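You operate a simulated robot arm through the tools that you are given. There is no shell and no other tool.

You are at the controls of a simulated robot arm. One attempt, no reset.

TASK
Trim the bench unit's current to the test card, log it and stop.
Fine: switch off and let it coast down.

It is judged by the outcome, as a careful person would: the job done as asked, and still so three seconds after it is handed in. It fails if anything else is knocked over, pushed out of place, dropped, spilled or broken.

THE ROBOT
A 7-joint arm with a two-finger parallel gripper, fixed in place. Base frame: the origin is on the floor under the middle of its stand, x ahead of it, y to its left, z up. Lengths are in m, angles in rad, forces in N, time in s.
It reaches about 0.792 m from its shoulder. Its first joint turns from -1.152 to 1.152 rad. Payload 2.4 kg.
Tool frame: the origin (TCP) lies between the finger pads and is the grasp point; the fingertips stand 0.03 m ahead of it; z points along the fingers, y is the line along which they close. Largest opening 0.094 m; finger width 0.028, thickness 0.01; the body of the gripper, 0.05 by 0.096 m, starts 0.055 m behind the TCP.
Orientation is that of the tool frame in the base frame, as [roll, pitch, yaw] about the fixed x, y, z axes, in that order (R = Rz(yaw) Ry(pitch) Rx(roll)). With the fingers straight down and closing along the base's y, the tool's x points along the base's -x, its y along +y and its z along -z.

THE INTERFACE
- The arm moves only by the tool jog_arm. Its argument "motion" is text: rows parted by semicolons, each of 6 numbers parted by spaces: the shift along the tool's x, y, z in mm, then the turn, a rotation vector about the tool's x, y, z in rad. In form: dx dy dz wx wy wz; .... A call has 1 to 20 rows; each row is the pose to reach, as a shift and turn from the pose commanded when the call began, along the tool's axes at that moment. "gripper" is the closure in counts, from 0 (fully open) to 255 (shut), set as the call begins (left out, the last holds). Each row takes 0.2 s and may step no farther than 0.05 m and 0.15 rad from the row before; otherwise, or with a gripper value out of range, the whole call is refused. Where a pose cannot be reached the arm comes as near as it can. A force on the tool above 40 N (or 10 N above the force at the start of the call, whichever is more), or a blocked arm, ends the call early, and 0.2 s more pass. Each finger travels about 0.153 m/s and halts on what it meets, pressing with about 21 N; the grip force reading is that of the motor and also rises with nothing between the fingers. The clock runs only during rows and for 0.2 s after the last one: add rows that repeat a pose to give the fingers time. It gives the time, the measured TCP pose, the force on the tool (base axes), the opening and the grip force at its end, in the units of the frame above (readings bear some noise), with the torque about the TCP (base axes, N m) and any sound that the robot's microphone picked up.
- Cameras (640 x 400 px; columns grow to the right, rows downward): "scene" is fixed at [0.0513, 0.4975, 1.4313]; the picture's right is [-0.53, -0.85, 0.00], its down [-0.58, 0.36, -0.73] and it looks along [0.62, -0.38, -0.68] (base axes); focal length 334 px, centre (320, 200). "wrist" rides on the gripper at [0.076, 0.014, -0.103] in the tool frame; the picture's right is [-0.18, 0.98, 0.00], its down [-0.75, -0.14, -0.64] and it looks along [-0.63, -0.12, 0.77] (tool axes); focal length 243 px, centre (320, 200). There is no depth. A picture from a camera that has moved, and an enlarged one, comes with that camera's place and axes in the base frame and with its lens.
- grab_frame(camera): a new picture of that camera. The clock stands still meanwhile.
- zoom(camera, box): a new picture of the part [left, top, right, bottom] of that camera's present view, enlarged. The clock stands still meanwhile.
- job_done(): hands the job in; it is judged then, once.

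Nothing tells you positions but the pictures and the camera data. Unless the task says otherwise, let go and move clear before handing in.

The tools are called after "Call:" as a command line: name --argument value ..., lists and objects as JSON in quotes. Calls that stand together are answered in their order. jog_arm: Moves the arm, as the interface text tells. Its arguments: {"type":"object","properties":{"motion":{"type":"string"},"gripper":{"type":"number"}},"required":["motion"]} The other tools are called the same way: grab_frame (camera) takes a picture; zoom (camera, box) takes an enlarged picture of a part of a camera's view; job_done () hands the job in.

At the start:

```text
clock: 0.0
eef_pos: [0.3483, -0.0217, 1.151]
orientation: [-3.142, 0.001, -3.14]
wrist_force: [-0.9, -0.4, 0.7]
moment: [-0.01, -0.01, 0.01]
width: 0.094
gripper_force: 0.1
```

scene: 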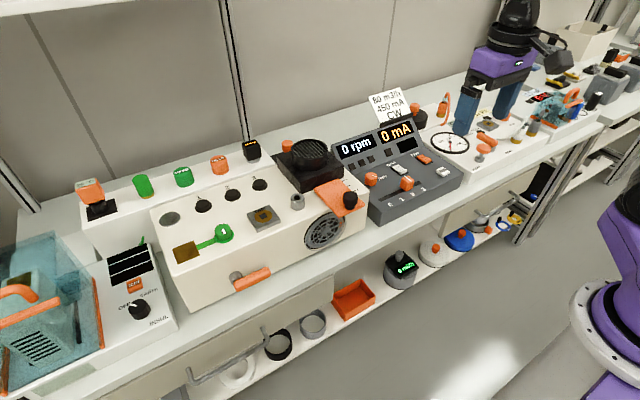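
wrist: 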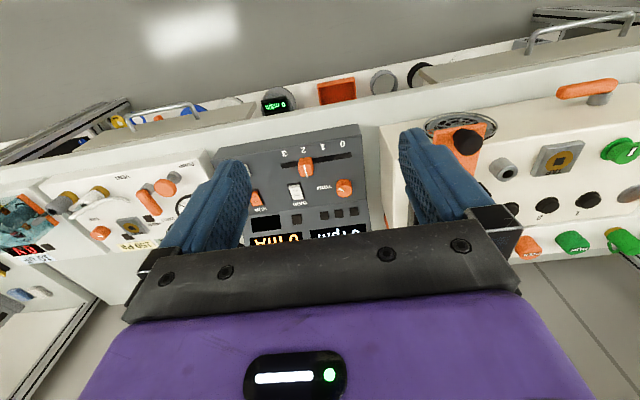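

I see a long bench with several units; the grey console with "0 rpm" and "0 mA" displays and a card standing behind it looks like the bench unit. I'll zoom in to read the card and the controls before moving.

Call:
zoom --camera "scene" --box '[320, 80, 470, 230]'

Call:
zoom --camera "scene" --box '[360, 80, 420, 120]'

Call:
zoom --camera "wrist" --box '[200, 110, 400, 250]'

Call:
zoom --camera "scene" --box '[150, 130, 380, 290]'

```text
2.67 times, centred on (395, 155) of scene
camera zoom: at [0.0513, 0.4975, 1.4313], right [-0.53, -0.85, 0.0], down [-0.58, 0.36, -0.73], along [0.62, -0.38, -0.68], focal length 892 px, centre (120, 320)
```

zoom: 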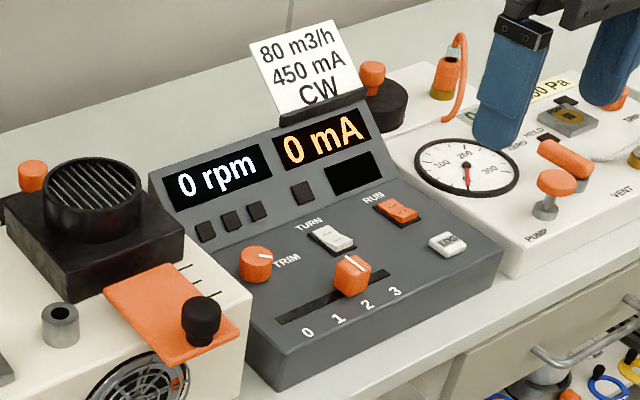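

```text
10.00 times, centred on (390, 100) of scene
camera zoom: at [0.0513, 0.4975, 1.4313], right [-0.53, -0.85, 0.0], down [-0.58, 0.36, -0.73], along [0.62, -0.38, -0.68], focal length 3344 px, centre (-380, 1200)
```

zoom: 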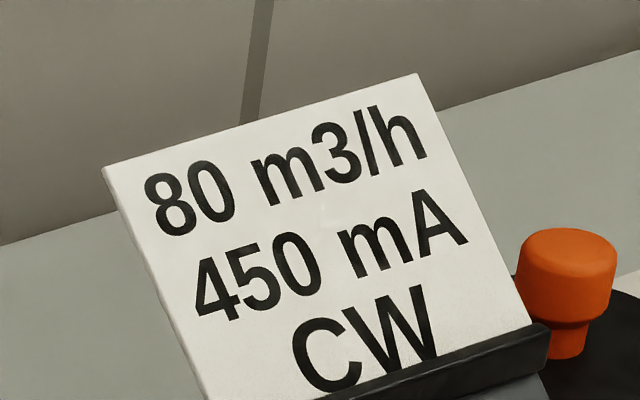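

```text
2.86 times, centred on (300, 180) of wrist
camera zoom: at [0.273, -0.0085, 1.2531], right [0.18, 0.98, 0.0], down [0.75, -0.14, 0.64], along [0.63, -0.12, -0.77], focal length 693 px, centre (377, 257)
```

zoom: 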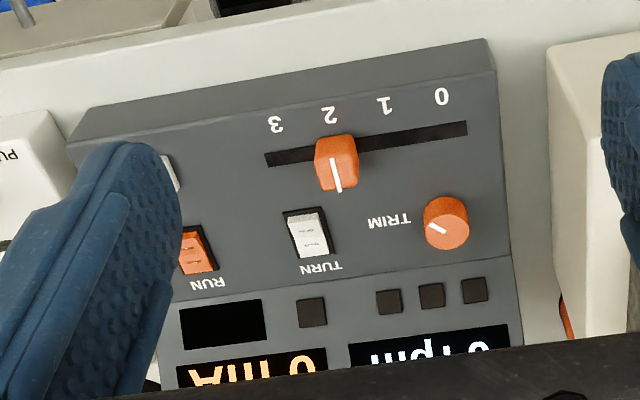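

```text
2.50 times, centred on (265, 210) of scene
camera zoom: at [0.0513, 0.4975, 1.4313], right [-0.53, -0.85, 0.0], down [-0.58, 0.36, -0.73], along [0.62, -0.38, -0.68], focal length 836 px, centre (458, 175)
```

zoom: 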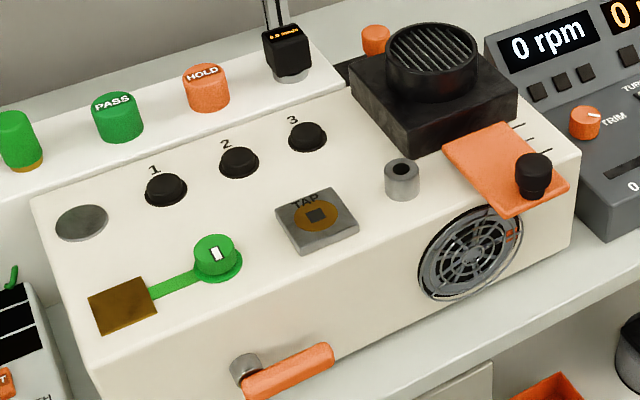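

The card reads 80 m3/h, 450 mA, CW. The console has a slide (0–3), a TRIM knob, TURN and RUN rockers and a LOG button. I'll look closer at every part and at the surroundings before touching anything.

Call:
zoom --camera "scene" --box '[355, 150, 425, 200]'

Call:
zoom --camera "scene" --box '[395, 140, 465, 190]'

Call:
zoom --camera "scene" --box '[325, 110, 425, 170]'

Call:
zoom --camera "scene" --box '[270, 130, 380, 250]'

Call:
zoom --camera "scene" --box '[400, 80, 640, 230]'

Call:
zoom --camera "scene" --box '[0, 160, 290, 390]'

```text
8.00 times, centred on (390, 175) of scene
camera zoom: at [0.0513, 0.4975, 1.4313], right [-0.53, -0.85, 0.0], down [-0.58, 0.36, -0.73], along [0.62, -0.38, -0.68], focal length 2675 px, centre (-240, 400)
```

zoom: 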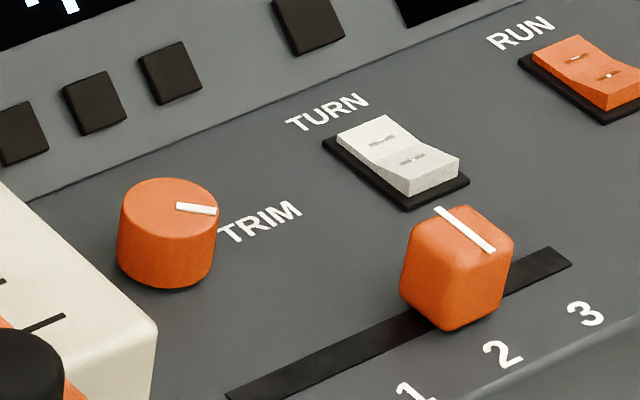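

```text
8.00 times, centred on (430, 165) of scene
camera zoom: at [0.0513, 0.4975, 1.4313], right [-0.53, -0.85, 0.0], down [-0.58, 0.36, -0.73], along [0.62, -0.38, -0.68], focal length 2675 px, centre (-560, 480)
```

zoom: 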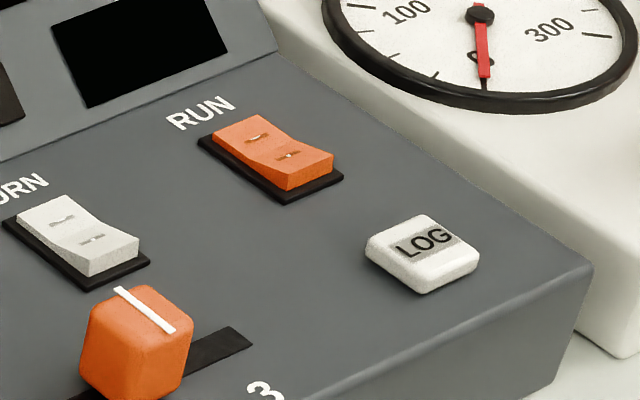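

```text
6.40 times, centred on (375, 140) of scene
camera zoom: at [0.0513, 0.4975, 1.4313], right [-0.53, -0.85, 0.0], down [-0.58, 0.36, -0.73], along [0.62, -0.38, -0.68], focal length 2140 px, centre (-32, 584)
```

zoom: 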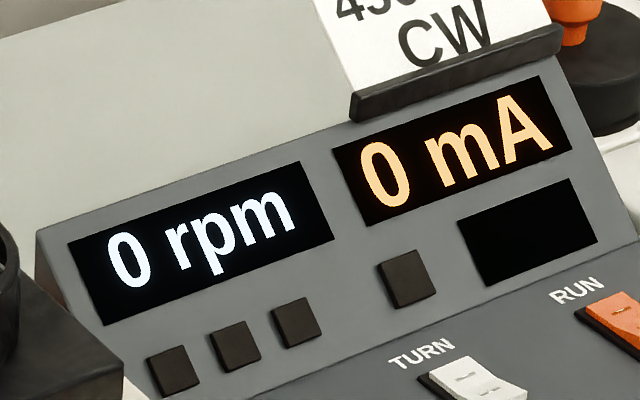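

```text
3.33 times, centred on (325, 190) of scene
camera zoom: at [0.0513, 0.4975, 1.4313], right [-0.53, -0.85, 0.0], down [-0.58, 0.36, -0.73], along [0.62, -0.38, -0.68], focal length 1115 px, centre (303, 233)
```

zoom: 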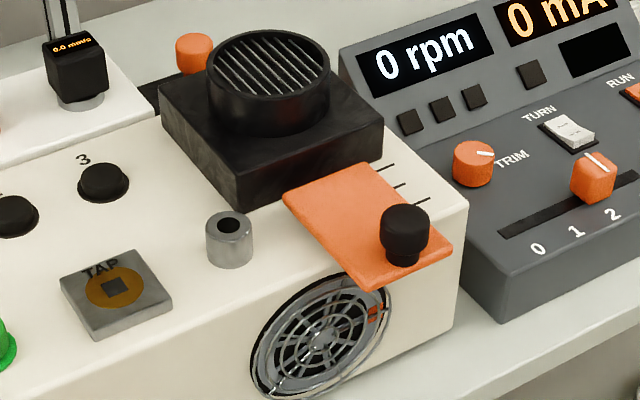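

```text
2.67 times, centred on (520, 155) of scene
camera zoom: at [0.0513, 0.4975, 1.4313], right [-0.53, -0.85, 0.0], down [-0.58, 0.36, -0.73], along [0.62, -0.38, -0.68], focal length 892 px, centre (-213, 320)
```

zoom: 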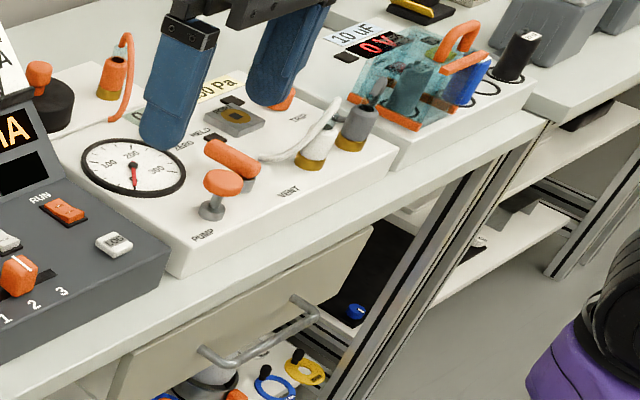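

```text
1.74 times, centred on (145, 275) of scene
camera zoom: at [0.0513, 0.4975, 1.4313], right [-0.53, -0.85, 0.0], down [-0.58, 0.36, -0.73], along [0.62, -0.38, -0.68], focal length 582 px, centre (624, 70)
```

zoom: 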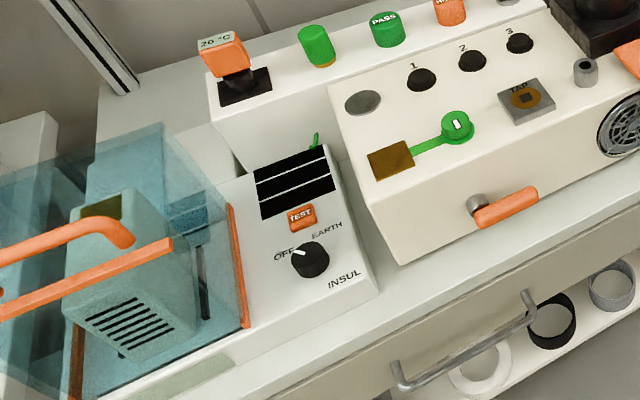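

I'll zoom tightly on the rockers, the black unlit window, the fan and the small readout to understand the state and direction marks.

Call:
zoom --camera "scene" --box '[394, 160, 416, 178]'

Call:
zoom --camera "scene" --box '[412, 148, 440, 166]'

Call:
zoom --camera "scene" --box '[235, 135, 275, 165]'

Call:
zoom --camera "scene" --box '[300, 205, 350, 255]'

Call:
zoom --camera "wrist" --box '[240, 140, 380, 230]'

Call:
zoom --camera "wrist" --box '[255, 175, 320, 215]'

```text
16.00 times, centred on (405, 169) of scene
camera zoom: at [0.0513, 0.4975, 1.4313], right [-0.53, -0.85, 0.0], down [-0.58, 0.36, -0.73], along [0.62, -0.38, -0.68], focal length 5350 px, centre (-1040, 696)
```

zoom: 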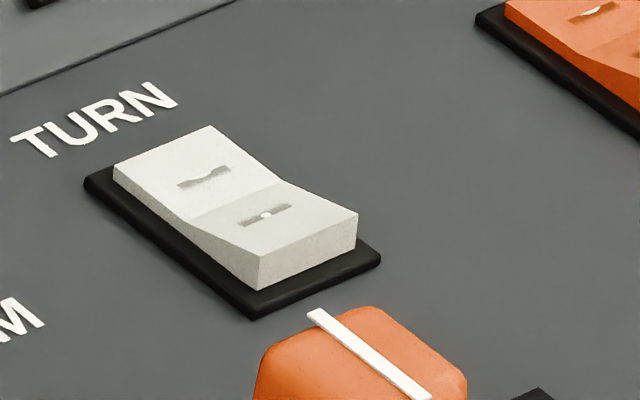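

```text
16.00 times, centred on (426, 157) of scene
camera zoom: at [0.0513, 0.4975, 1.4313], right [-0.53, -0.85, 0.0], down [-0.58, 0.36, -0.73], along [0.62, -0.38, -0.68], focal length 5350 px, centre (-1376, 888)
```

zoom: 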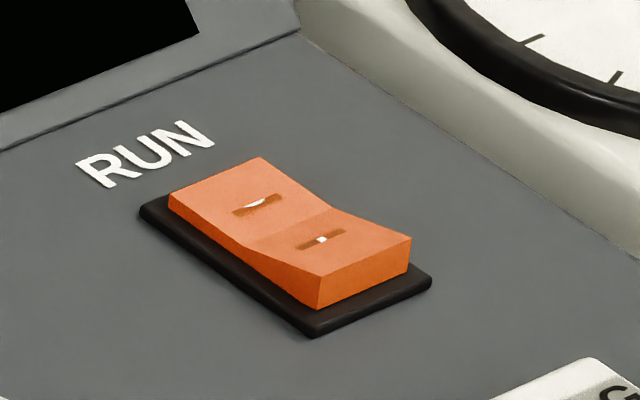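

```text
13.33 times, centred on (255, 150) of scene
camera zoom: at [0.0513, 0.4975, 1.4313], right [-0.53, -0.85, 0.0], down [-0.58, 0.36, -0.73], along [0.62, -0.38, -0.68], focal length 4459 px, centre (1187, 867)
```

zoom: 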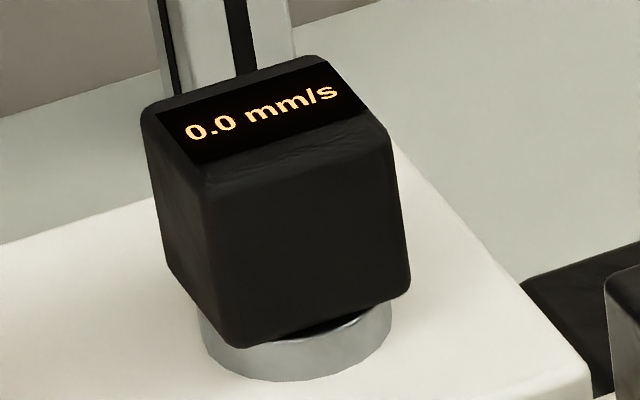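

```text
8.00 times, centred on (325, 230) of scene
camera zoom: at [0.0513, 0.4975, 1.4313], right [-0.53, -0.85, 0.0], down [-0.58, 0.36, -0.73], along [0.62, -0.38, -0.68], focal length 2675 px, centre (280, -40)
```

zoom: 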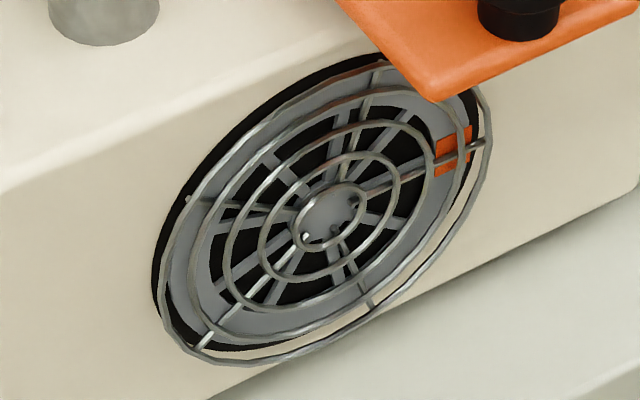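

```text
4.44 times, centred on (310, 185) of wrist
camera zoom: at [0.273, -0.0085, 1.2531], right [0.18, 0.98, 0.0], down [0.75, -0.14, 0.64], along [0.63, -0.12, -0.77], focal length 1078 px, centre (364, 267)
```

zoom: 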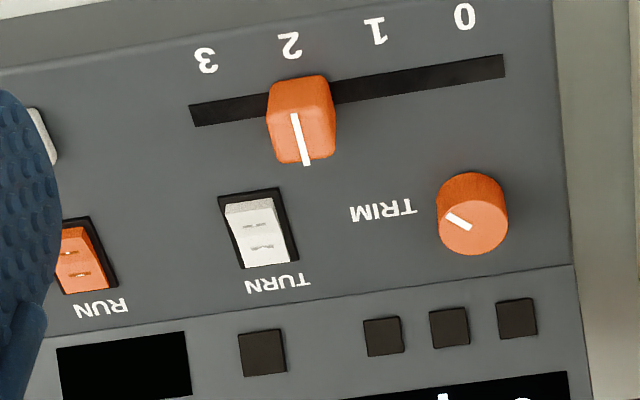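

```text
9.85 times, centred on (288, 195) of wrist
camera zoom: at [0.273, -0.0085, 1.2531], right [0.18, 0.98, 0.0], down [0.75, -0.14, 0.64], along [0.63, -0.12, -0.77], focal length 2389 px, centre (640, 249)
```

zoom: 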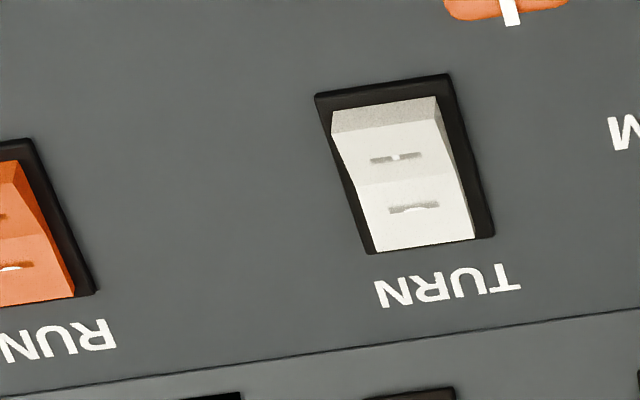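

I take the console's panel to be level at about z=0.81, with RUN near (0.60, -0.22), TURN near (0.60, -0.125), LOG near (0.525, -0.22), TRIM near (0.604, -0.014) and the slide slot along y at x=0.533. I'll close the gripper and move to a safe hover high above the RUN area, then look again.

Call:
jog_arm --motion "-20 -20 18 0 0 0; -45 -40 36 0 0 0; -70 -60 54 0 0 0; -95 -80 72 0 0 0; -120 -100 90 0 0 0; -140 -120 108 0 0 0; -160 -140 126 0 0 0; -180 -160 144 0 0 0; -200 -180 162 0 0 0; -200 -180 162 0 0 0" --gripper 255

Call:
grab_frame --camera "scene"

Call:
grab_frame --camera "wrist"

```text
clock: 2.2
eef_pos: [0.5507, -0.2011, 0.9891]
orientation: [3.141, -0.001, -3.14]
wrist_force: [0.0, 1.0, -0.3]
moment: [-0.02, -0.02, -0.02]
width: 0.0
gripper_force: 21.0
```

```text
taken
```

scene: 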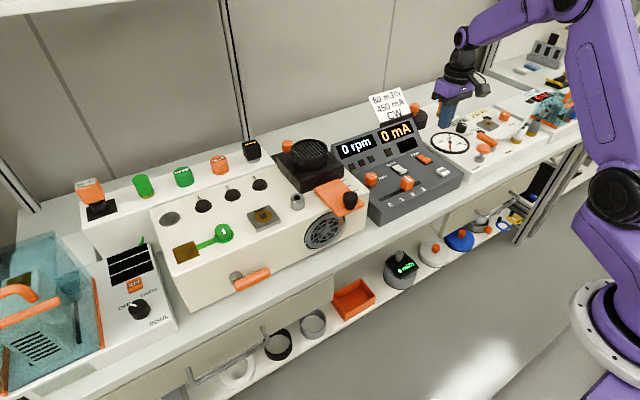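

```text
taken
camera wrist: at [0.474, -0.1885, 1.0913], right [0.18, 0.98, 0.0], down [0.75, -0.14, 0.64], along [0.63, -0.12, -0.77], focal length 243 px, centre (320, 200)
```

wrist: 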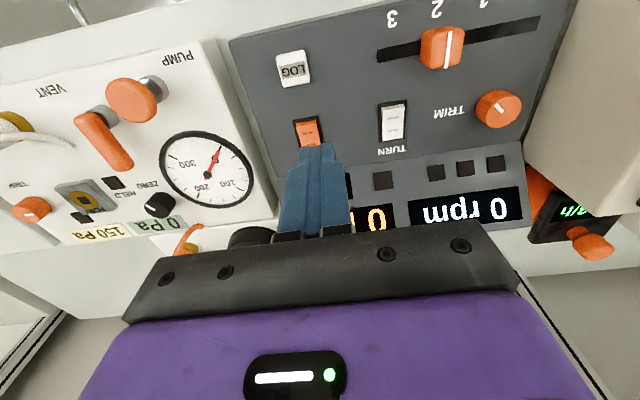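

The wrist view shows a green-lit flow readout (m³/h) behind the console's left side, plus the console's controls. I'll zoom in to refine positions.

Call:
zoom --camera "wrist" --box '[265, 40, 345, 150]'

Call:
zoom --camera "wrist" --box '[360, 90, 430, 160]'

Call:
zoom --camera "wrist" --box '[520, 150, 640, 270]'

Call:
zoom --camera "wrist" --box '[370, 0, 570, 140]'

```text
3.64 times, centred on (305, 95) of wrist
camera zoom: at [0.474, -0.1885, 1.0913], right [0.18, 0.98, 0.0], down [0.75, -0.14, 0.64], along [0.63, -0.12, -0.77], focal length 882 px, centre (374, 582)
```

zoom: 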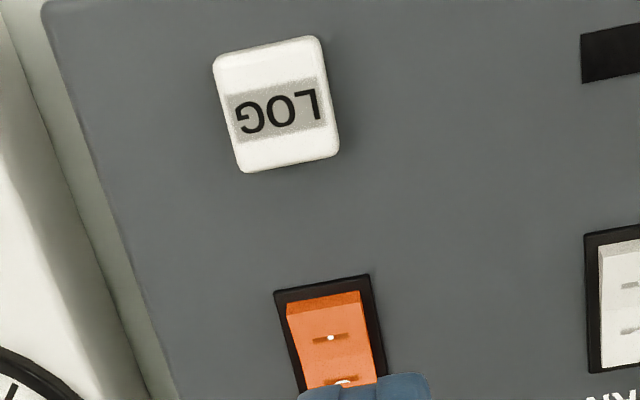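

```text
5.71 times, centred on (395, 125) of wrist
camera zoom: at [0.474, -0.1885, 1.0913], right [0.18, 0.98, 0.0], down [0.75, -0.14, 0.64], along [0.63, -0.12, -0.77], focal length 1386 px, centre (-109, 629)
```

zoom: 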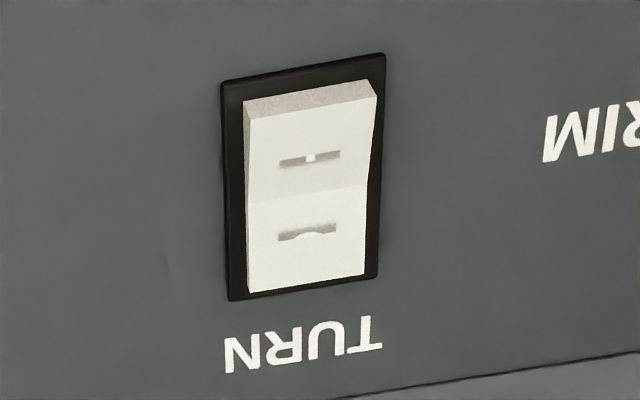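

```text
3.33 times, centred on (580, 210) of wrist
camera zoom: at [0.474, -0.1885, 1.0913], right [0.18, 0.98, 0.0], down [0.75, -0.14, 0.64], along [0.63, -0.12, -0.77], focal length 809 px, centre (-547, 167)
```

zoom: 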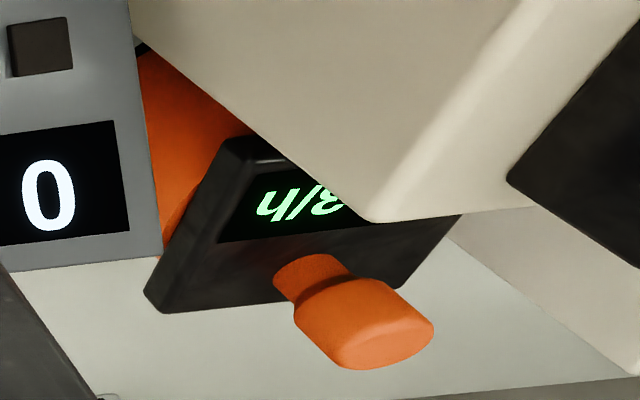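

```text
2.86 times, centred on (470, 70) of wrist
camera zoom: at [0.474, -0.1885, 1.0913], right [0.18, 0.98, 0.0], down [0.75, -0.14, 0.64], along [0.63, -0.12, -0.77], focal length 693 px, centre (-109, 571)
```

zoom: 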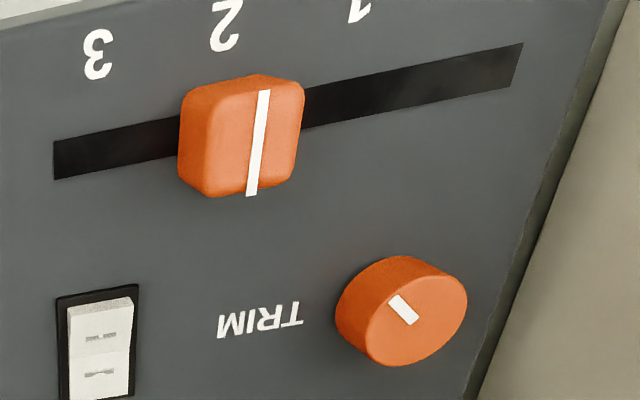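

RUN's raised near half is at about (0.588, -0.2235), top z≈0.82. Next I hover the closed fingertips over that near half.

Call:
jog_arm --motion "-11 -8 30 0 0 0; -22 -16 60 0 0 0; -31 -22.4 89 0 0 0; -31 -22.4 89 0 0 0"

Call:
zoom --camera "scene" --box '[380, 100, 480, 180]'

Call:
grab_frame --camera "wrist"

```text
clock: 3.2
eef_pos: [0.5814, -0.2255, 0.8998]
orientation: [-3.141, 0.0, -3.14]
wrist_force: [0.2, -1.0, 0.3]
moment: [0.01, -0.01, -0.05]
width: 0.0002
gripper_force: 21.3
```

```text
5.00 times, centred on (430, 140) of scene
camera zoom: at [0.0513, 0.4975, 1.4313], right [-0.53, -0.85, 0.0], down [-0.58, 0.36, -0.73], along [0.62, -0.38, -0.68], focal length 1672 px, centre (-230, 500)
```

zoom: 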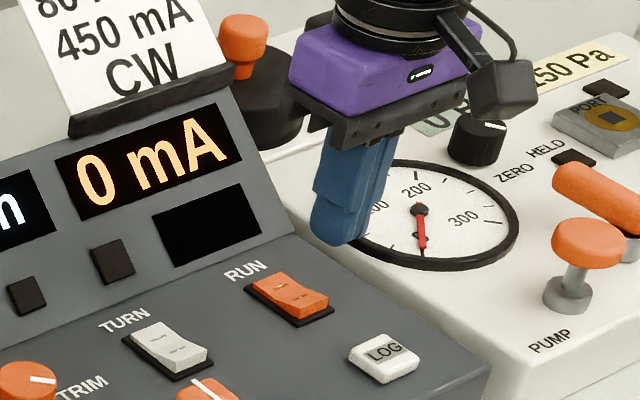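

```text
taken
camera wrist: at [0.5048, -0.2108, 1.0018], right [0.18, 0.98, 0.0], down [0.75, -0.14, 0.64], along [0.63, -0.12, -0.77], focal length 243 px, centre (320, 200)
```

wrist: 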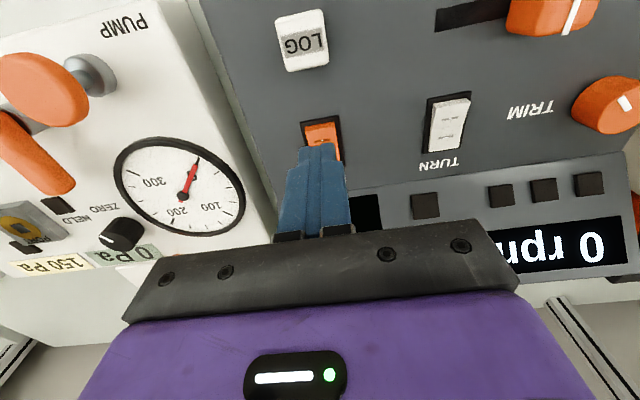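

Fingertips are about 5 cm above RUN's near half, aligned with it. I'll press down gently, with the step sizes getting smaller.

Call:
jog_arm --motion "0 2 25 0 0 0; 0 2 42 0 0 0; 0 2 47 0 0 0; 0 2 50 0 0 0; 0 2 53 0 0 0; 0 2 55 0 0 0; 0 2 57 0 0 0"

Call:
zoom --camera "scene" --box '[320, 100, 470, 200]'

Call:
zoom --camera "scene" --box '[300, 205, 350, 255]'

```text
clock: 4.7
eef_pos: [0.5809, -0.2228, 0.8473]
orientation: [-3.14, 0.0, 3.141]
wrist_force: [-3.2, 2.0, 9.5]
moment: [0.08, 0.01, 0.0]
width: 0.0
gripper_force: 21.4
stopped in row 7: the force on the tool passed its limit at 45 N (the readings are from after the stop); the commanded pose is now the measured one
```

```text
4.00 times, centred on (395, 150) of scene
camera zoom: at [0.0511, 0.4976, 1.4313], right [-0.53, -0.85, 0.0], down [-0.58, 0.36, -0.73], along [0.62, -0.38, -0.68], focal length 1338 px, centre (20, 400)
```

zoom: 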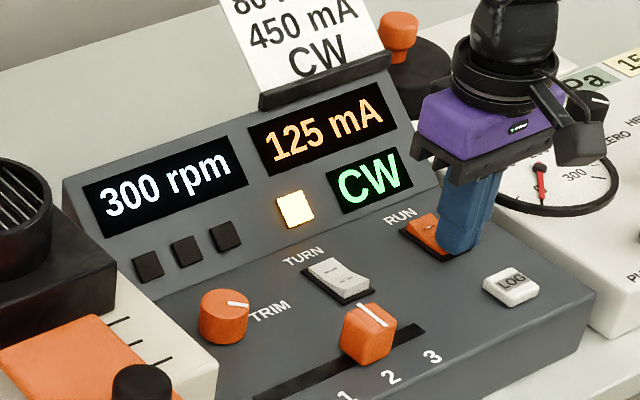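

```text
8.00 times, centred on (325, 230) of scene
camera zoom: at [0.0511, 0.4976, 1.4313], right [-0.53, -0.85, 0.0], down [-0.58, 0.36, -0.73], along [0.62, -0.38, -0.68], focal length 2675 px, centre (280, -40)
```

zoom: 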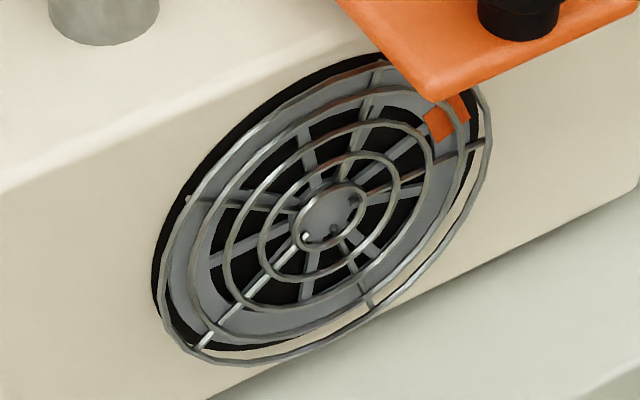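

RUN is on: the window shows CW, 300 rpm and 125 mA and rising. I'll lift off and let it settle, then read the displays.

Call:
jog_arm --motion "0 0 -25 0 0 0; 0 0 -55 0 0 0; 0 0 -80 0 0 0; 0 0 -80 0 0 0; 0 0 -80 0 0 0; 0 0 -80 0 0 0; 0 0 -80 0 0 0; 0 0 -80 0 0 0"

Call:
zoom --camera "scene" --box '[320, 100, 470, 200]'

Call:
grab_frame --camera "scene"

Call:
grab_frame --camera "wrist"

```text
clock: 6.5
eef_pos: [0.5813, -0.2213, 0.9256]
orientation: [-3.141, 0.0, -3.14]
wrist_force: [-0.2, -0.3, -0.7]
moment: [-0.02, -0.03, 0.0]
width: 0.0001
gripper_force: 20.5
```

```text
4.00 times, centred on (395, 150) of scene
camera zoom: at [0.0513, 0.4975, 1.4313], right [-0.53, -0.85, 0.0], down [-0.58, 0.36, -0.73], along [0.62, -0.38, -0.68], focal length 1338 px, centre (20, 400)
```

zoom: 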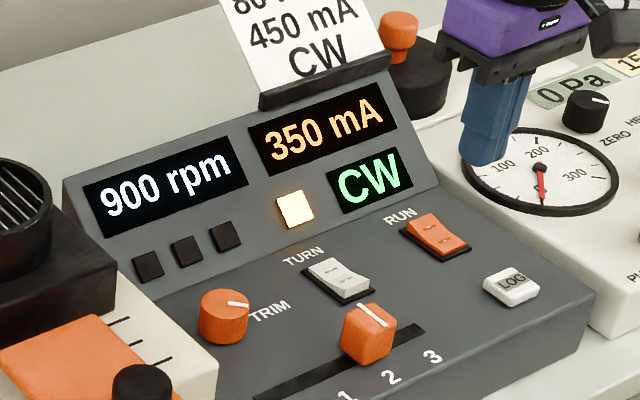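

```text
taken
```

scene: 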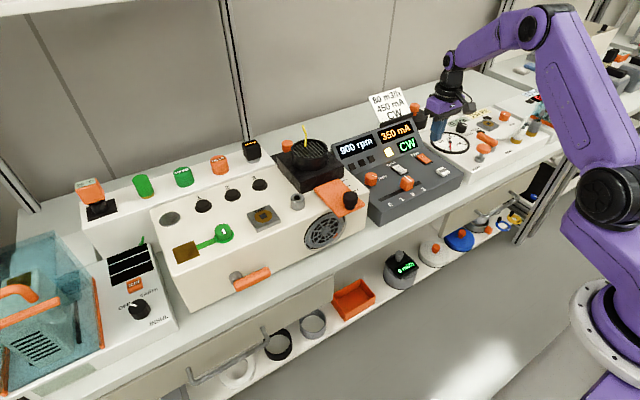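

```text
taken
camera wrist: at [0.5044, -0.209, 1.0285], right [0.18, 0.98, 0.0], down [0.75, -0.14, 0.64], along [0.63, -0.12, -0.77], focal length 243 px, centre (320, 200)
```

wrist: 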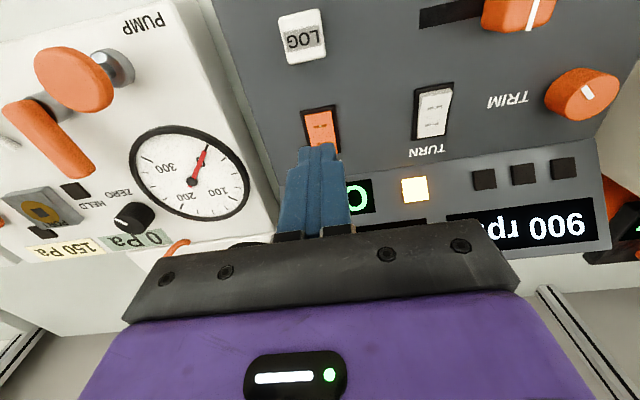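

The unit is spinning up CW (900 rpm, 350 mA, still rising). I'll move above the TRIM knob with the fingers partly open, then read the settled values.

Call:
jog_arm --motion "-5 40 0 0 0 0; -10 80 0 0 0 0; -15 122 0 0 0 0; -20 165 0 0 0 0; -22.7 208 0 0 0 0; -22.7 208 0 0 0 0; -22.7 208 0 0 0 0; -22.7 208 0 0 0 0; -22.7 208 0 0 0 0; -22.7 208 0 0 0 0" --gripper 90

Call:
zoom --camera "scene" --box '[320, 100, 470, 200]'

Call:
grab_frame --camera "wrist"

```text
clock: 8.7
eef_pos: [0.6061, -0.0143, 0.928]
orientation: [3.141, 0.0, -3.141]
wrist_force: [-0.4, 0.2, 0.2]
moment: [-0.01, -0.01, 0.0]
width: 0.061
gripper_force: 0.0
```

```text
4.00 times, centred on (395, 150) of scene
camera zoom: at [0.0513, 0.4975, 1.4313], right [-0.53, -0.85, 0.0], down [-0.58, 0.36, -0.73], along [0.62, -0.38, -0.68], focal length 1338 px, centre (20, 400)
```

zoom: 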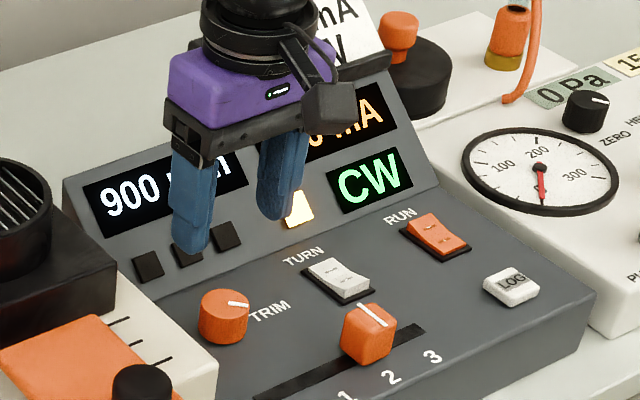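

```text
taken
camera wrist: at [0.5288, -0.0002, 1.0294], right [0.18, 0.98, 0.0], down [0.75, -0.14, 0.64], along [0.63, -0.12, -0.77], focal length 243 px, centre (320, 200)
```

wrist: 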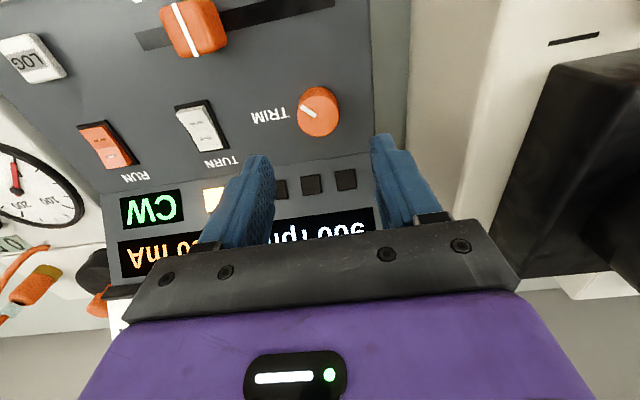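

Speed has settled at 900 rpm with the slide near 2. I'll zoom on the mA reading and the TRIM pointer from the wrist.

Call:
zoom --camera "wrist" --box '[280, 75, 360, 145]'

Call:
zoom --camera "wrist" --box '[100, 180, 260, 280]'

Call:
zoom --camera "scene" --box '[360, 160, 400, 195]'

Call:
zoom --camera "wrist" --box '[120, 0, 340, 100]'

```text
5.71 times, centred on (320, 110) of wrist
camera zoom: at [0.5288, -0.0002, 1.0294], right [0.18, 0.98, 0.0], down [0.75, -0.14, 0.64], along [0.63, -0.12, -0.77], focal length 1386 px, centre (320, 714)
```

zoom: 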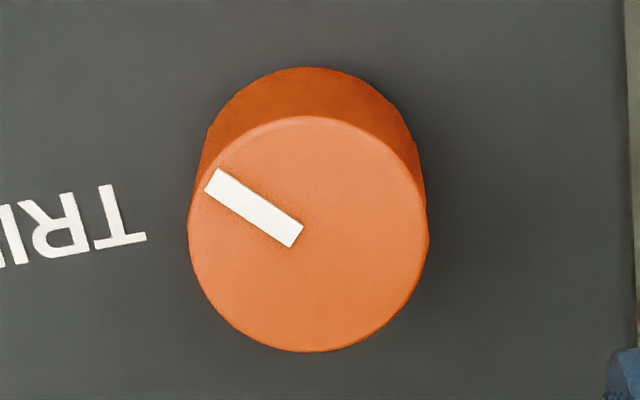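

```text
4.00 times, centred on (180, 230) of wrist
camera zoom: at [0.5288, -0.0002, 1.0294], right [0.18, 0.98, 0.0], down [0.75, -0.14, 0.64], along [0.63, -0.12, -0.77], focal length 970 px, centre (880, 80)
```

zoom: 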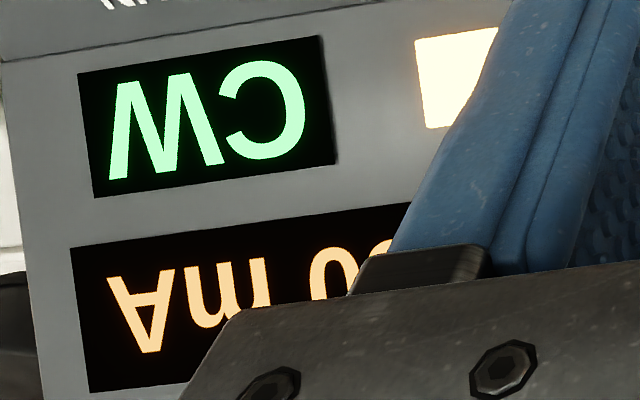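

```text
11.43 times, centred on (380, 178) of scene
camera zoom: at [0.0513, 0.4975, 1.4313], right [-0.53, -0.85, 0.0], down [-0.58, 0.36, -0.73], along [0.62, -0.38, -0.68], focal length 3822 px, centre (-366, 457)
```

zoom: 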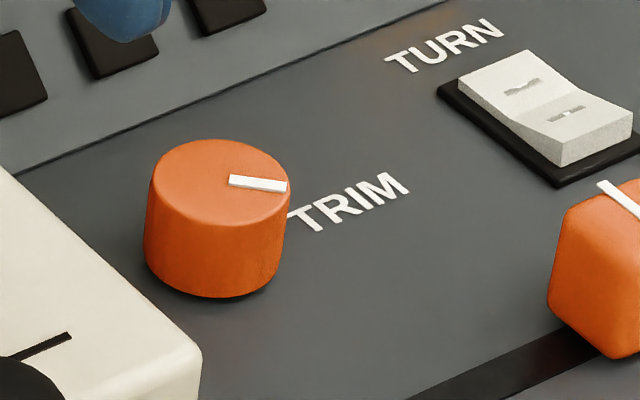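

```text
2.91 times, centred on (230, 50) of wrist
camera zoom: at [0.5288, -0.0002, 1.0294], right [0.18, 0.98, 0.0], down [0.75, -0.14, 0.64], along [0.63, -0.12, -0.77], focal length 706 px, centre (582, 636)
```

zoom: 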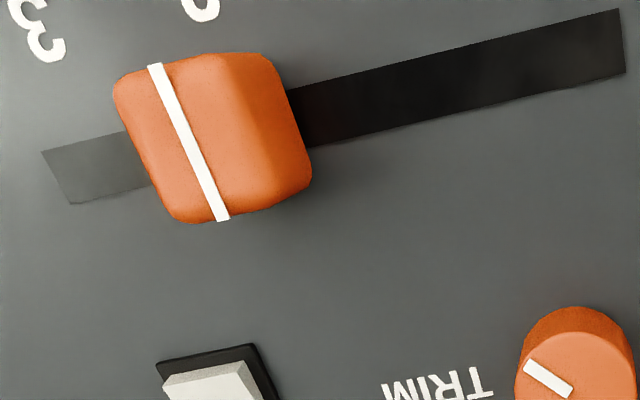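

Call:
zoom --camera "scene" --box '[380, 240, 425, 295]'

Call:
zoom --camera "scene" --box '[270, 120, 345, 200]'

Call:
zoom --camera "wrist" --box '[360, 130, 640, 310]'

Call:
zoom --camera "scene" --box '[235, 135, 275, 165]'

```text
7.27 times, centred on (402, 268) of scene
camera zoom: at [0.0513, 0.4975, 1.4313], right [-0.53, -0.85, 0.0], down [-0.58, 0.36, -0.73], along [0.62, -0.38, -0.68], focal length 2432 px, centre (-280, -291)
```

zoom: 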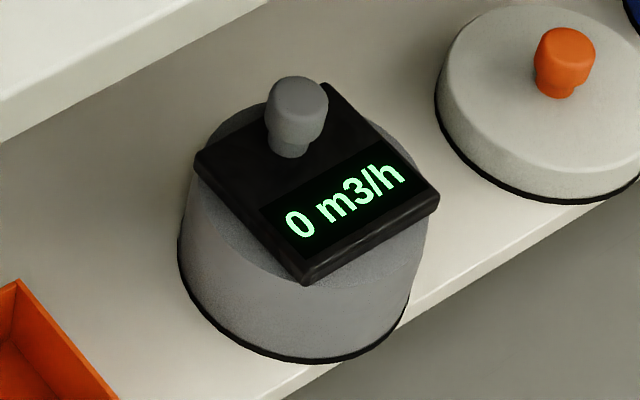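

```text
5.00 times, centred on (308, 160) of scene
camera zoom: at [0.0513, 0.4975, 1.4313], right [-0.53, -0.85, 0.0], down [-0.58, 0.36, -0.73], along [0.62, -0.38, -0.68], focal length 1672 px, centre (382, 400)
```

zoom: 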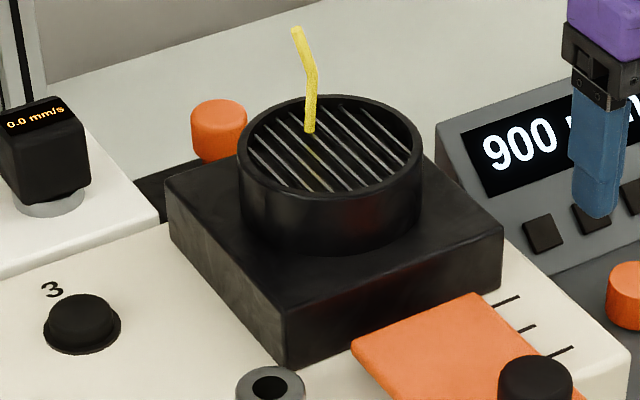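

```text
2.22 times, centred on (500, 220) of wrist
camera zoom: at [0.5288, -0.0002, 1.0294], right [0.18, 0.98, 0.0], down [0.75, -0.14, 0.64], along [0.63, -0.12, -0.77], focal length 539 px, centre (-80, 156)
```

zoom: 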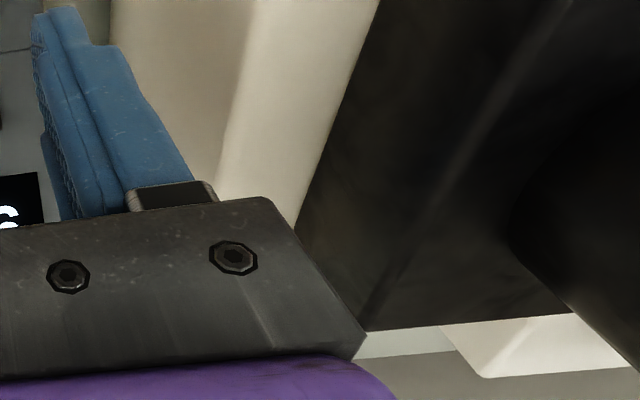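

```text
13.33 times, centred on (255, 150) of scene
camera zoom: at [0.0513, 0.4975, 1.4313], right [-0.53, -0.85, 0.0], down [-0.58, 0.36, -0.73], along [0.62, -0.38, -0.68], focal length 4459 px, centre (1187, 867)
```

zoom: 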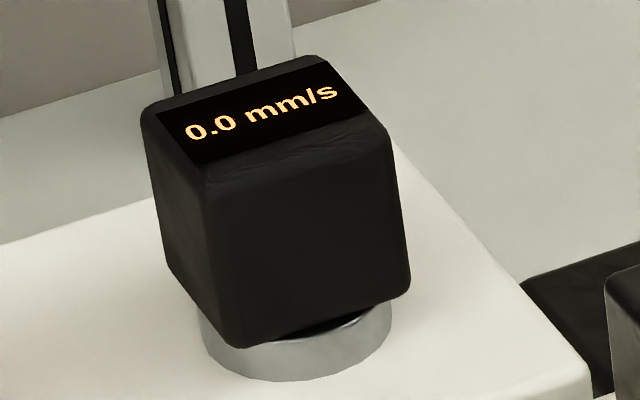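

The stray flow and vibration readouts belong to other jobs; only the mA reading matters here. TRIM sits at about (0.6035, -0.015) with its top at z≈0.83, so I'll lower the open fingers around it.

Call:
jog_arm --motion "1.5 0 25 0 0 0; 1.5 0 50 0 0 0; 1.5 0 70 0 0 0; 1.5 0 83 0 0 0; 1.5 0 83 0 0 0"

Call:
grab_frame --camera "wrist"

Call:
zoom --camera "scene" --box '[320, 100, 470, 200]'

```text
clock: 9.9
eef_pos: [0.602, -0.0141, 0.8429]
orientation: [3.14, 0.001, 3.14]
wrist_force: [0.2, 0.0, -0.5]
moment: [-0.04, 0.0, -0.02]
width: 0.0611
gripper_force: 0.0
```

```text
taken
camera wrist: at [0.5267, -0.0006, 0.9458], right [0.18, 0.98, 0.0], down [0.75, -0.14, 0.64], along [0.63, -0.12, -0.77], focal length 243 px, centre (320, 200)
```

wrist: 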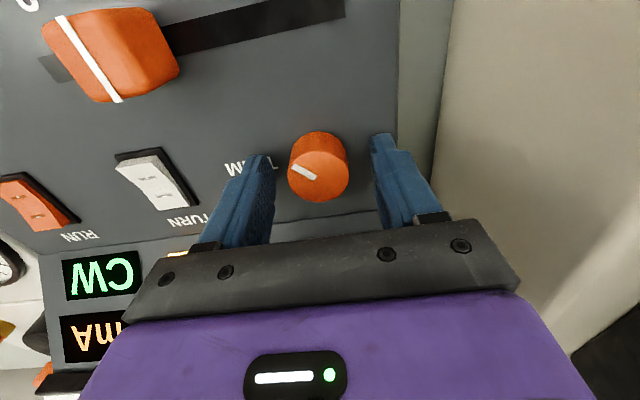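

```text
4.00 times, centred on (395, 150) of scene
camera zoom: at [0.0513, 0.4975, 1.4313], right [-0.53, -0.85, 0.0], down [-0.58, 0.36, -0.73], along [0.62, -0.38, -0.68], focal length 1338 px, centre (20, 400)
```

zoom: 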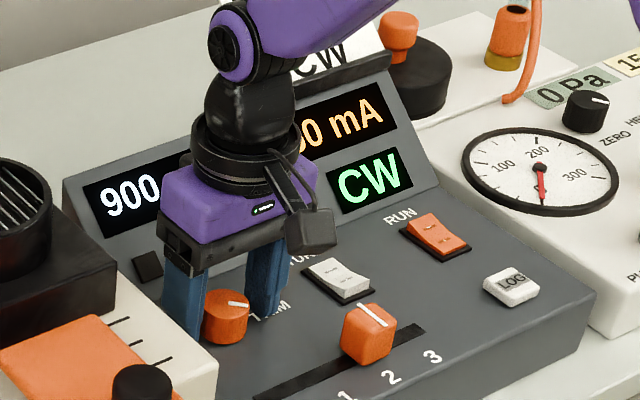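

The fingers straddle TRIM nicely. I'll close on it and zoom on the part of the mA display that stays visible.

Call:
jog_arm --motion "0 0 0 0 0 0; 0 0 0 0 0 0; 0 0 0 0 0 0" --gripper 255

Call:
zoom --camera "scene" --box '[370, 110, 430, 160]'

Call:
zoom --camera "wrist" --box '[270, 110, 370, 220]'

```text
clock: 10.7
eef_pos: [0.6034, -0.014, 0.8433]
orientation: [3.14, 0.0, 3.141]
wrist_force: [1.5, -3.6, -3.4]
moment: [0.03, -0.27, 0.03]
width: 0.0325
gripper_force: 45.3
```

```text
8.00 times, centred on (400, 135) of scene
camera zoom: at [0.0514, 0.4974, 1.4313], right [-0.53, -0.85, 0.0], down [-0.58, 0.36, -0.73], along [0.62, -0.38, -0.68], focal length 2675 px, centre (-320, 720)
```

zoom: 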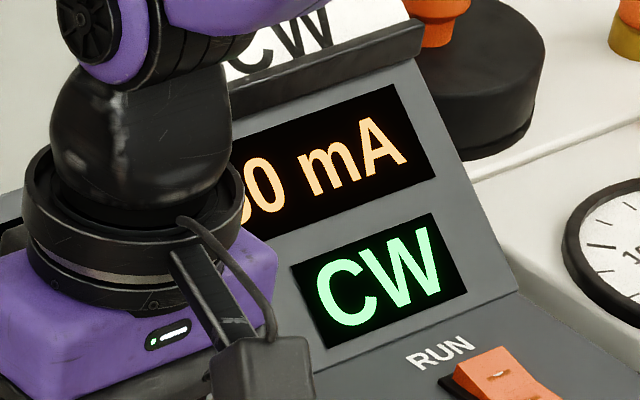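

```text
3.64 times, centred on (320, 165) of wrist
camera zoom: at [0.5267, -0.0012, 0.9458], right [0.18, 0.98, 0.0], down [0.75, -0.14, 0.64], along [0.63, -0.12, -0.77], focal length 882 px, centre (320, 327)
```

zoom: 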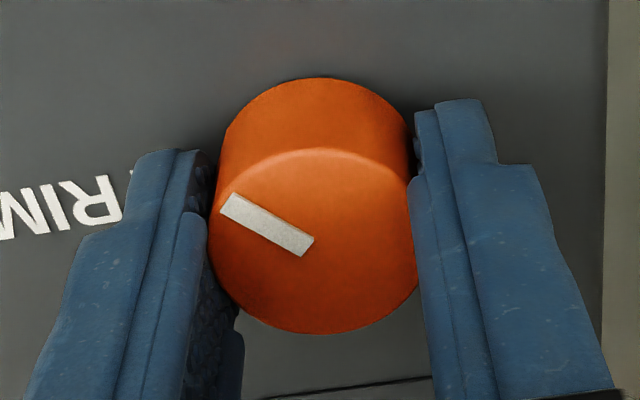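

TRIM is gripped (33 mm). I'll turn it 0.3 rad clockwise (seen from above) as a trial and see how the current responds.

Call:
jog_arm --motion "0 0 0 0 0 0.1; 0 0 0 0 0 0.2; 0 0 0 0 0 0.3; 0 0 0 0 0 0.3; 0 0 0 0 0 0.3; 0 0 0 0 0 0.3; 0 0 0 0 0 0.3"

Call:
zoom --camera "scene" --box '[370, 110, 430, 160]'

Call:
zoom --camera "scene" --box '[320, 100, 470, 200]'

Call:
zoom --camera "wrist" --box '[270, 110, 370, 220]'

```text
clock: 12.3
eef_pos: [0.6048, -0.0162, 0.8431]
orientation: [3.141, 0.001, 2.841]
wrist_force: [8.4, -7.6, -12.8]
moment: [-0.12, -0.43, 0.01]
width: 0.0324
gripper_force: 44.9
```

```text
8.00 times, centred on (400, 135) of scene
camera zoom: at [0.0517, 0.4973, 1.4313], right [-0.53, -0.85, 0.0], down [-0.58, 0.36, -0.73], along [0.62, -0.38, -0.68], focal length 2675 px, centre (-320, 720)
```

zoom: 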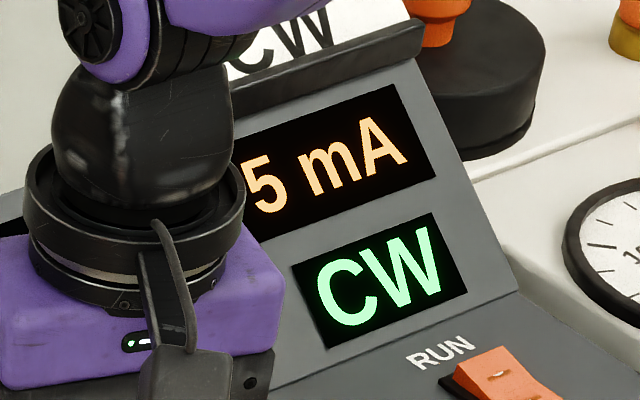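

```text
4.00 times, centred on (395, 150) of scene
camera zoom: at [0.0517, 0.4973, 1.4313], right [-0.53, -0.85, 0.0], down [-0.58, 0.36, -0.73], along [0.62, -0.38, -0.68], focal length 1338 px, centre (20, 400)
```

zoom: 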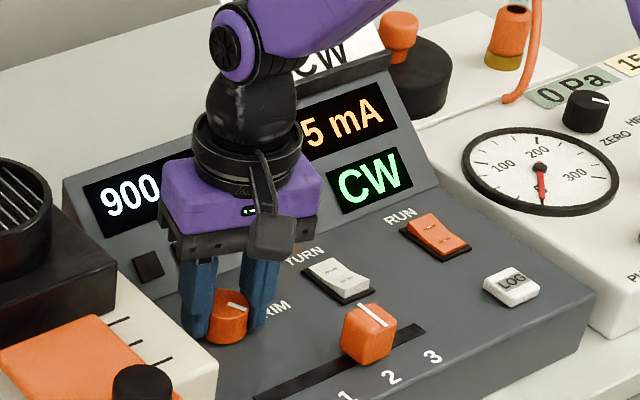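

```text
3.64 times, centred on (320, 165) of wrist
camera zoom: at [0.5342, 0.0203, 0.9457], right [0.47, 0.88, 0.0], down [0.68, -0.36, 0.64], along [0.57, -0.3, -0.77], focal length 882 px, centre (320, 327)
```

zoom: 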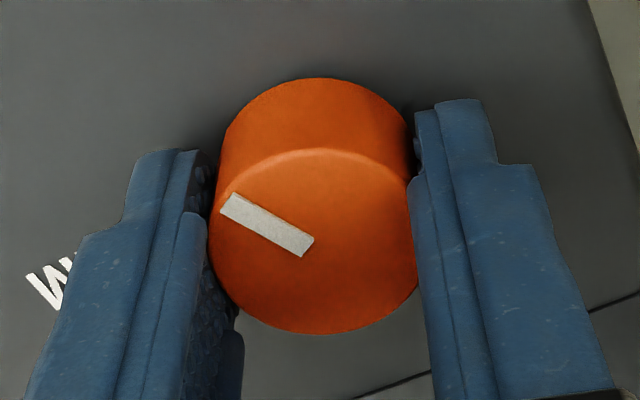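

The knob turned with the fingers and the reading ends in "5 mA", but the hand hides the leading digits. I'll let go, lift and slide aside to read the full value.

Call:
jog_arm --motion "0 0 0 0 0 0; 0 0 0 0 0 0; 0 0 -30 0 0 0; 0 0 -65 0 0 0; 0 -45 -80 0 0 0; 0 -90 -80 0 0 0; 0 -135 -80 0 0 0; 0 -175 -80 0 0 0" --gripper 90

Call:
zoom --camera "scene" --box '[320, 100, 470, 200]'

Call:
zoom --camera "scene" --box '[360, 160, 400, 195]'

```text
clock: 14.1
eef_pos: [0.5492, -0.1828, 0.925]
orientation: [-3.141, 0.002, 2.844]
wrist_force: [-0.2, 0.3, -0.3]
moment: [-0.01, 0.01, -0.01]
width: 0.0607
gripper_force: 0.0
```

```text
4.00 times, centred on (395, 150) of scene
camera zoom: at [0.0513, 0.4975, 1.4313], right [-0.53, -0.85, 0.0], down [-0.58, 0.36, -0.73], along [0.62, -0.38, -0.68], focal length 1338 px, centre (20, 400)
```

zoom: 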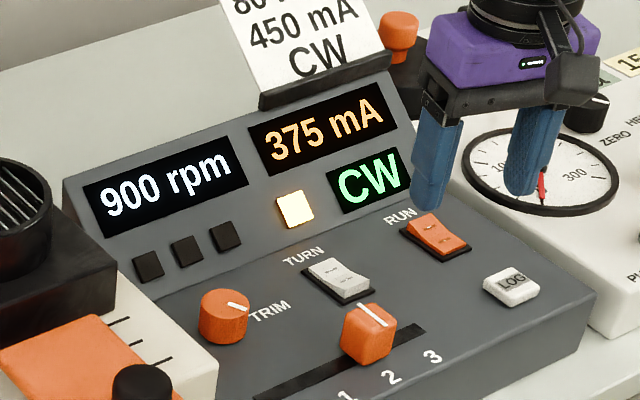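

```text
11.43 times, centred on (380, 178) of scene
camera zoom: at [0.0513, 0.4975, 1.4313], right [-0.53, -0.85, 0.0], down [-0.58, 0.36, -0.73], along [0.62, -0.38, -0.68], focal length 3822 px, centre (-366, 457)
```

zoom: 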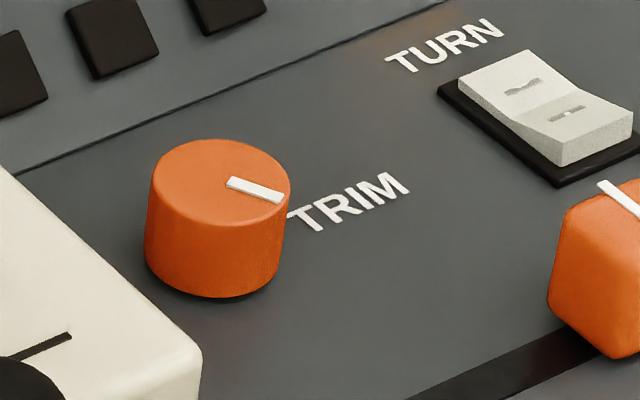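

The meter reads 375 mA now, up from 350 mA after 0.3 rad clockwise, so about 0.9 rad more is needed. I'll return to the knob with the wrist pre-turned back, and lower around it again, slightly re-centred.

Call:
jog_arm --motion "-0.5 45 0 0 0 -0.15; -1 90 0 0 0 -0.3; -1.5 135 0 0 0 -0.45; -1.7 174.5 0 0 0 -0.6; -1.7 174.5 30 0 0 -0.6; -1.7 174.5 60 0 0 -0.6; -1.7 174.5 81 0 0 -0.6; -1.7 174.5 81 0 0 -0.6"

Call:
zoom --camera "wrist" --box '[230, 100, 410, 230]'

Call:
zoom --camera "scene" --box '[320, 100, 470, 200]'

```text
clock: 15.9
eef_pos: [0.6049, -0.0149, 0.8427]
orientation: [-3.141, 0.003, -2.841]
wrist_force: [-0.1, -0.6, -1.2]
moment: [0.01, -0.01, 0.03]
width: 0.061
gripper_force: 0.2
```

```text
3.08 times, centred on (320, 165) of wrist
camera zoom: at [0.5269, -0.025, 0.9447], right [-0.12, 0.99, 0.0], down [0.76, 0.09, 0.64], along [0.64, 0.07, -0.77], focal length 746 px, centre (320, 308)
```

zoom: 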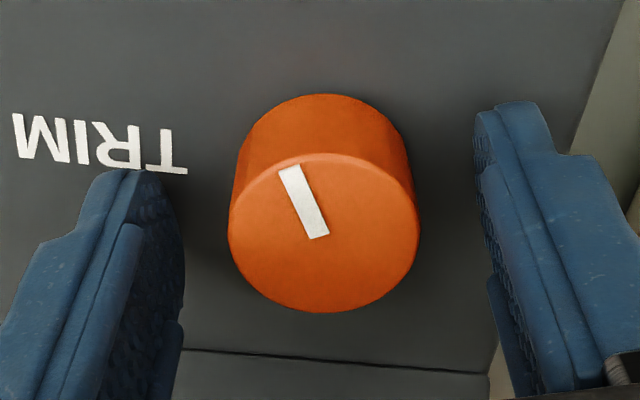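

```text
4.00 times, centred on (395, 150) of scene
camera zoom: at [0.0513, 0.4975, 1.4313], right [-0.53, -0.85, 0.0], down [-0.58, 0.36, -0.73], along [0.62, -0.38, -0.68], focal length 1338 px, centre (20, 400)
```

zoom: 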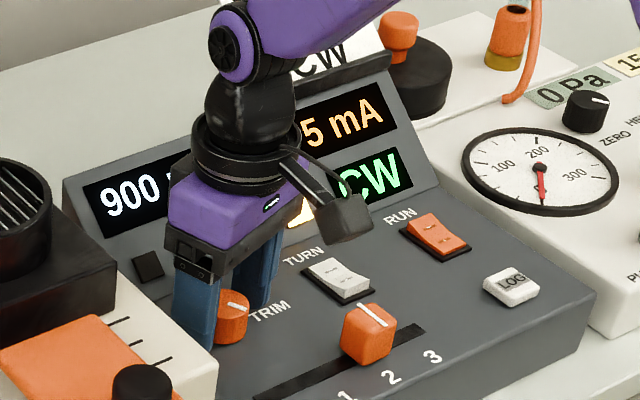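

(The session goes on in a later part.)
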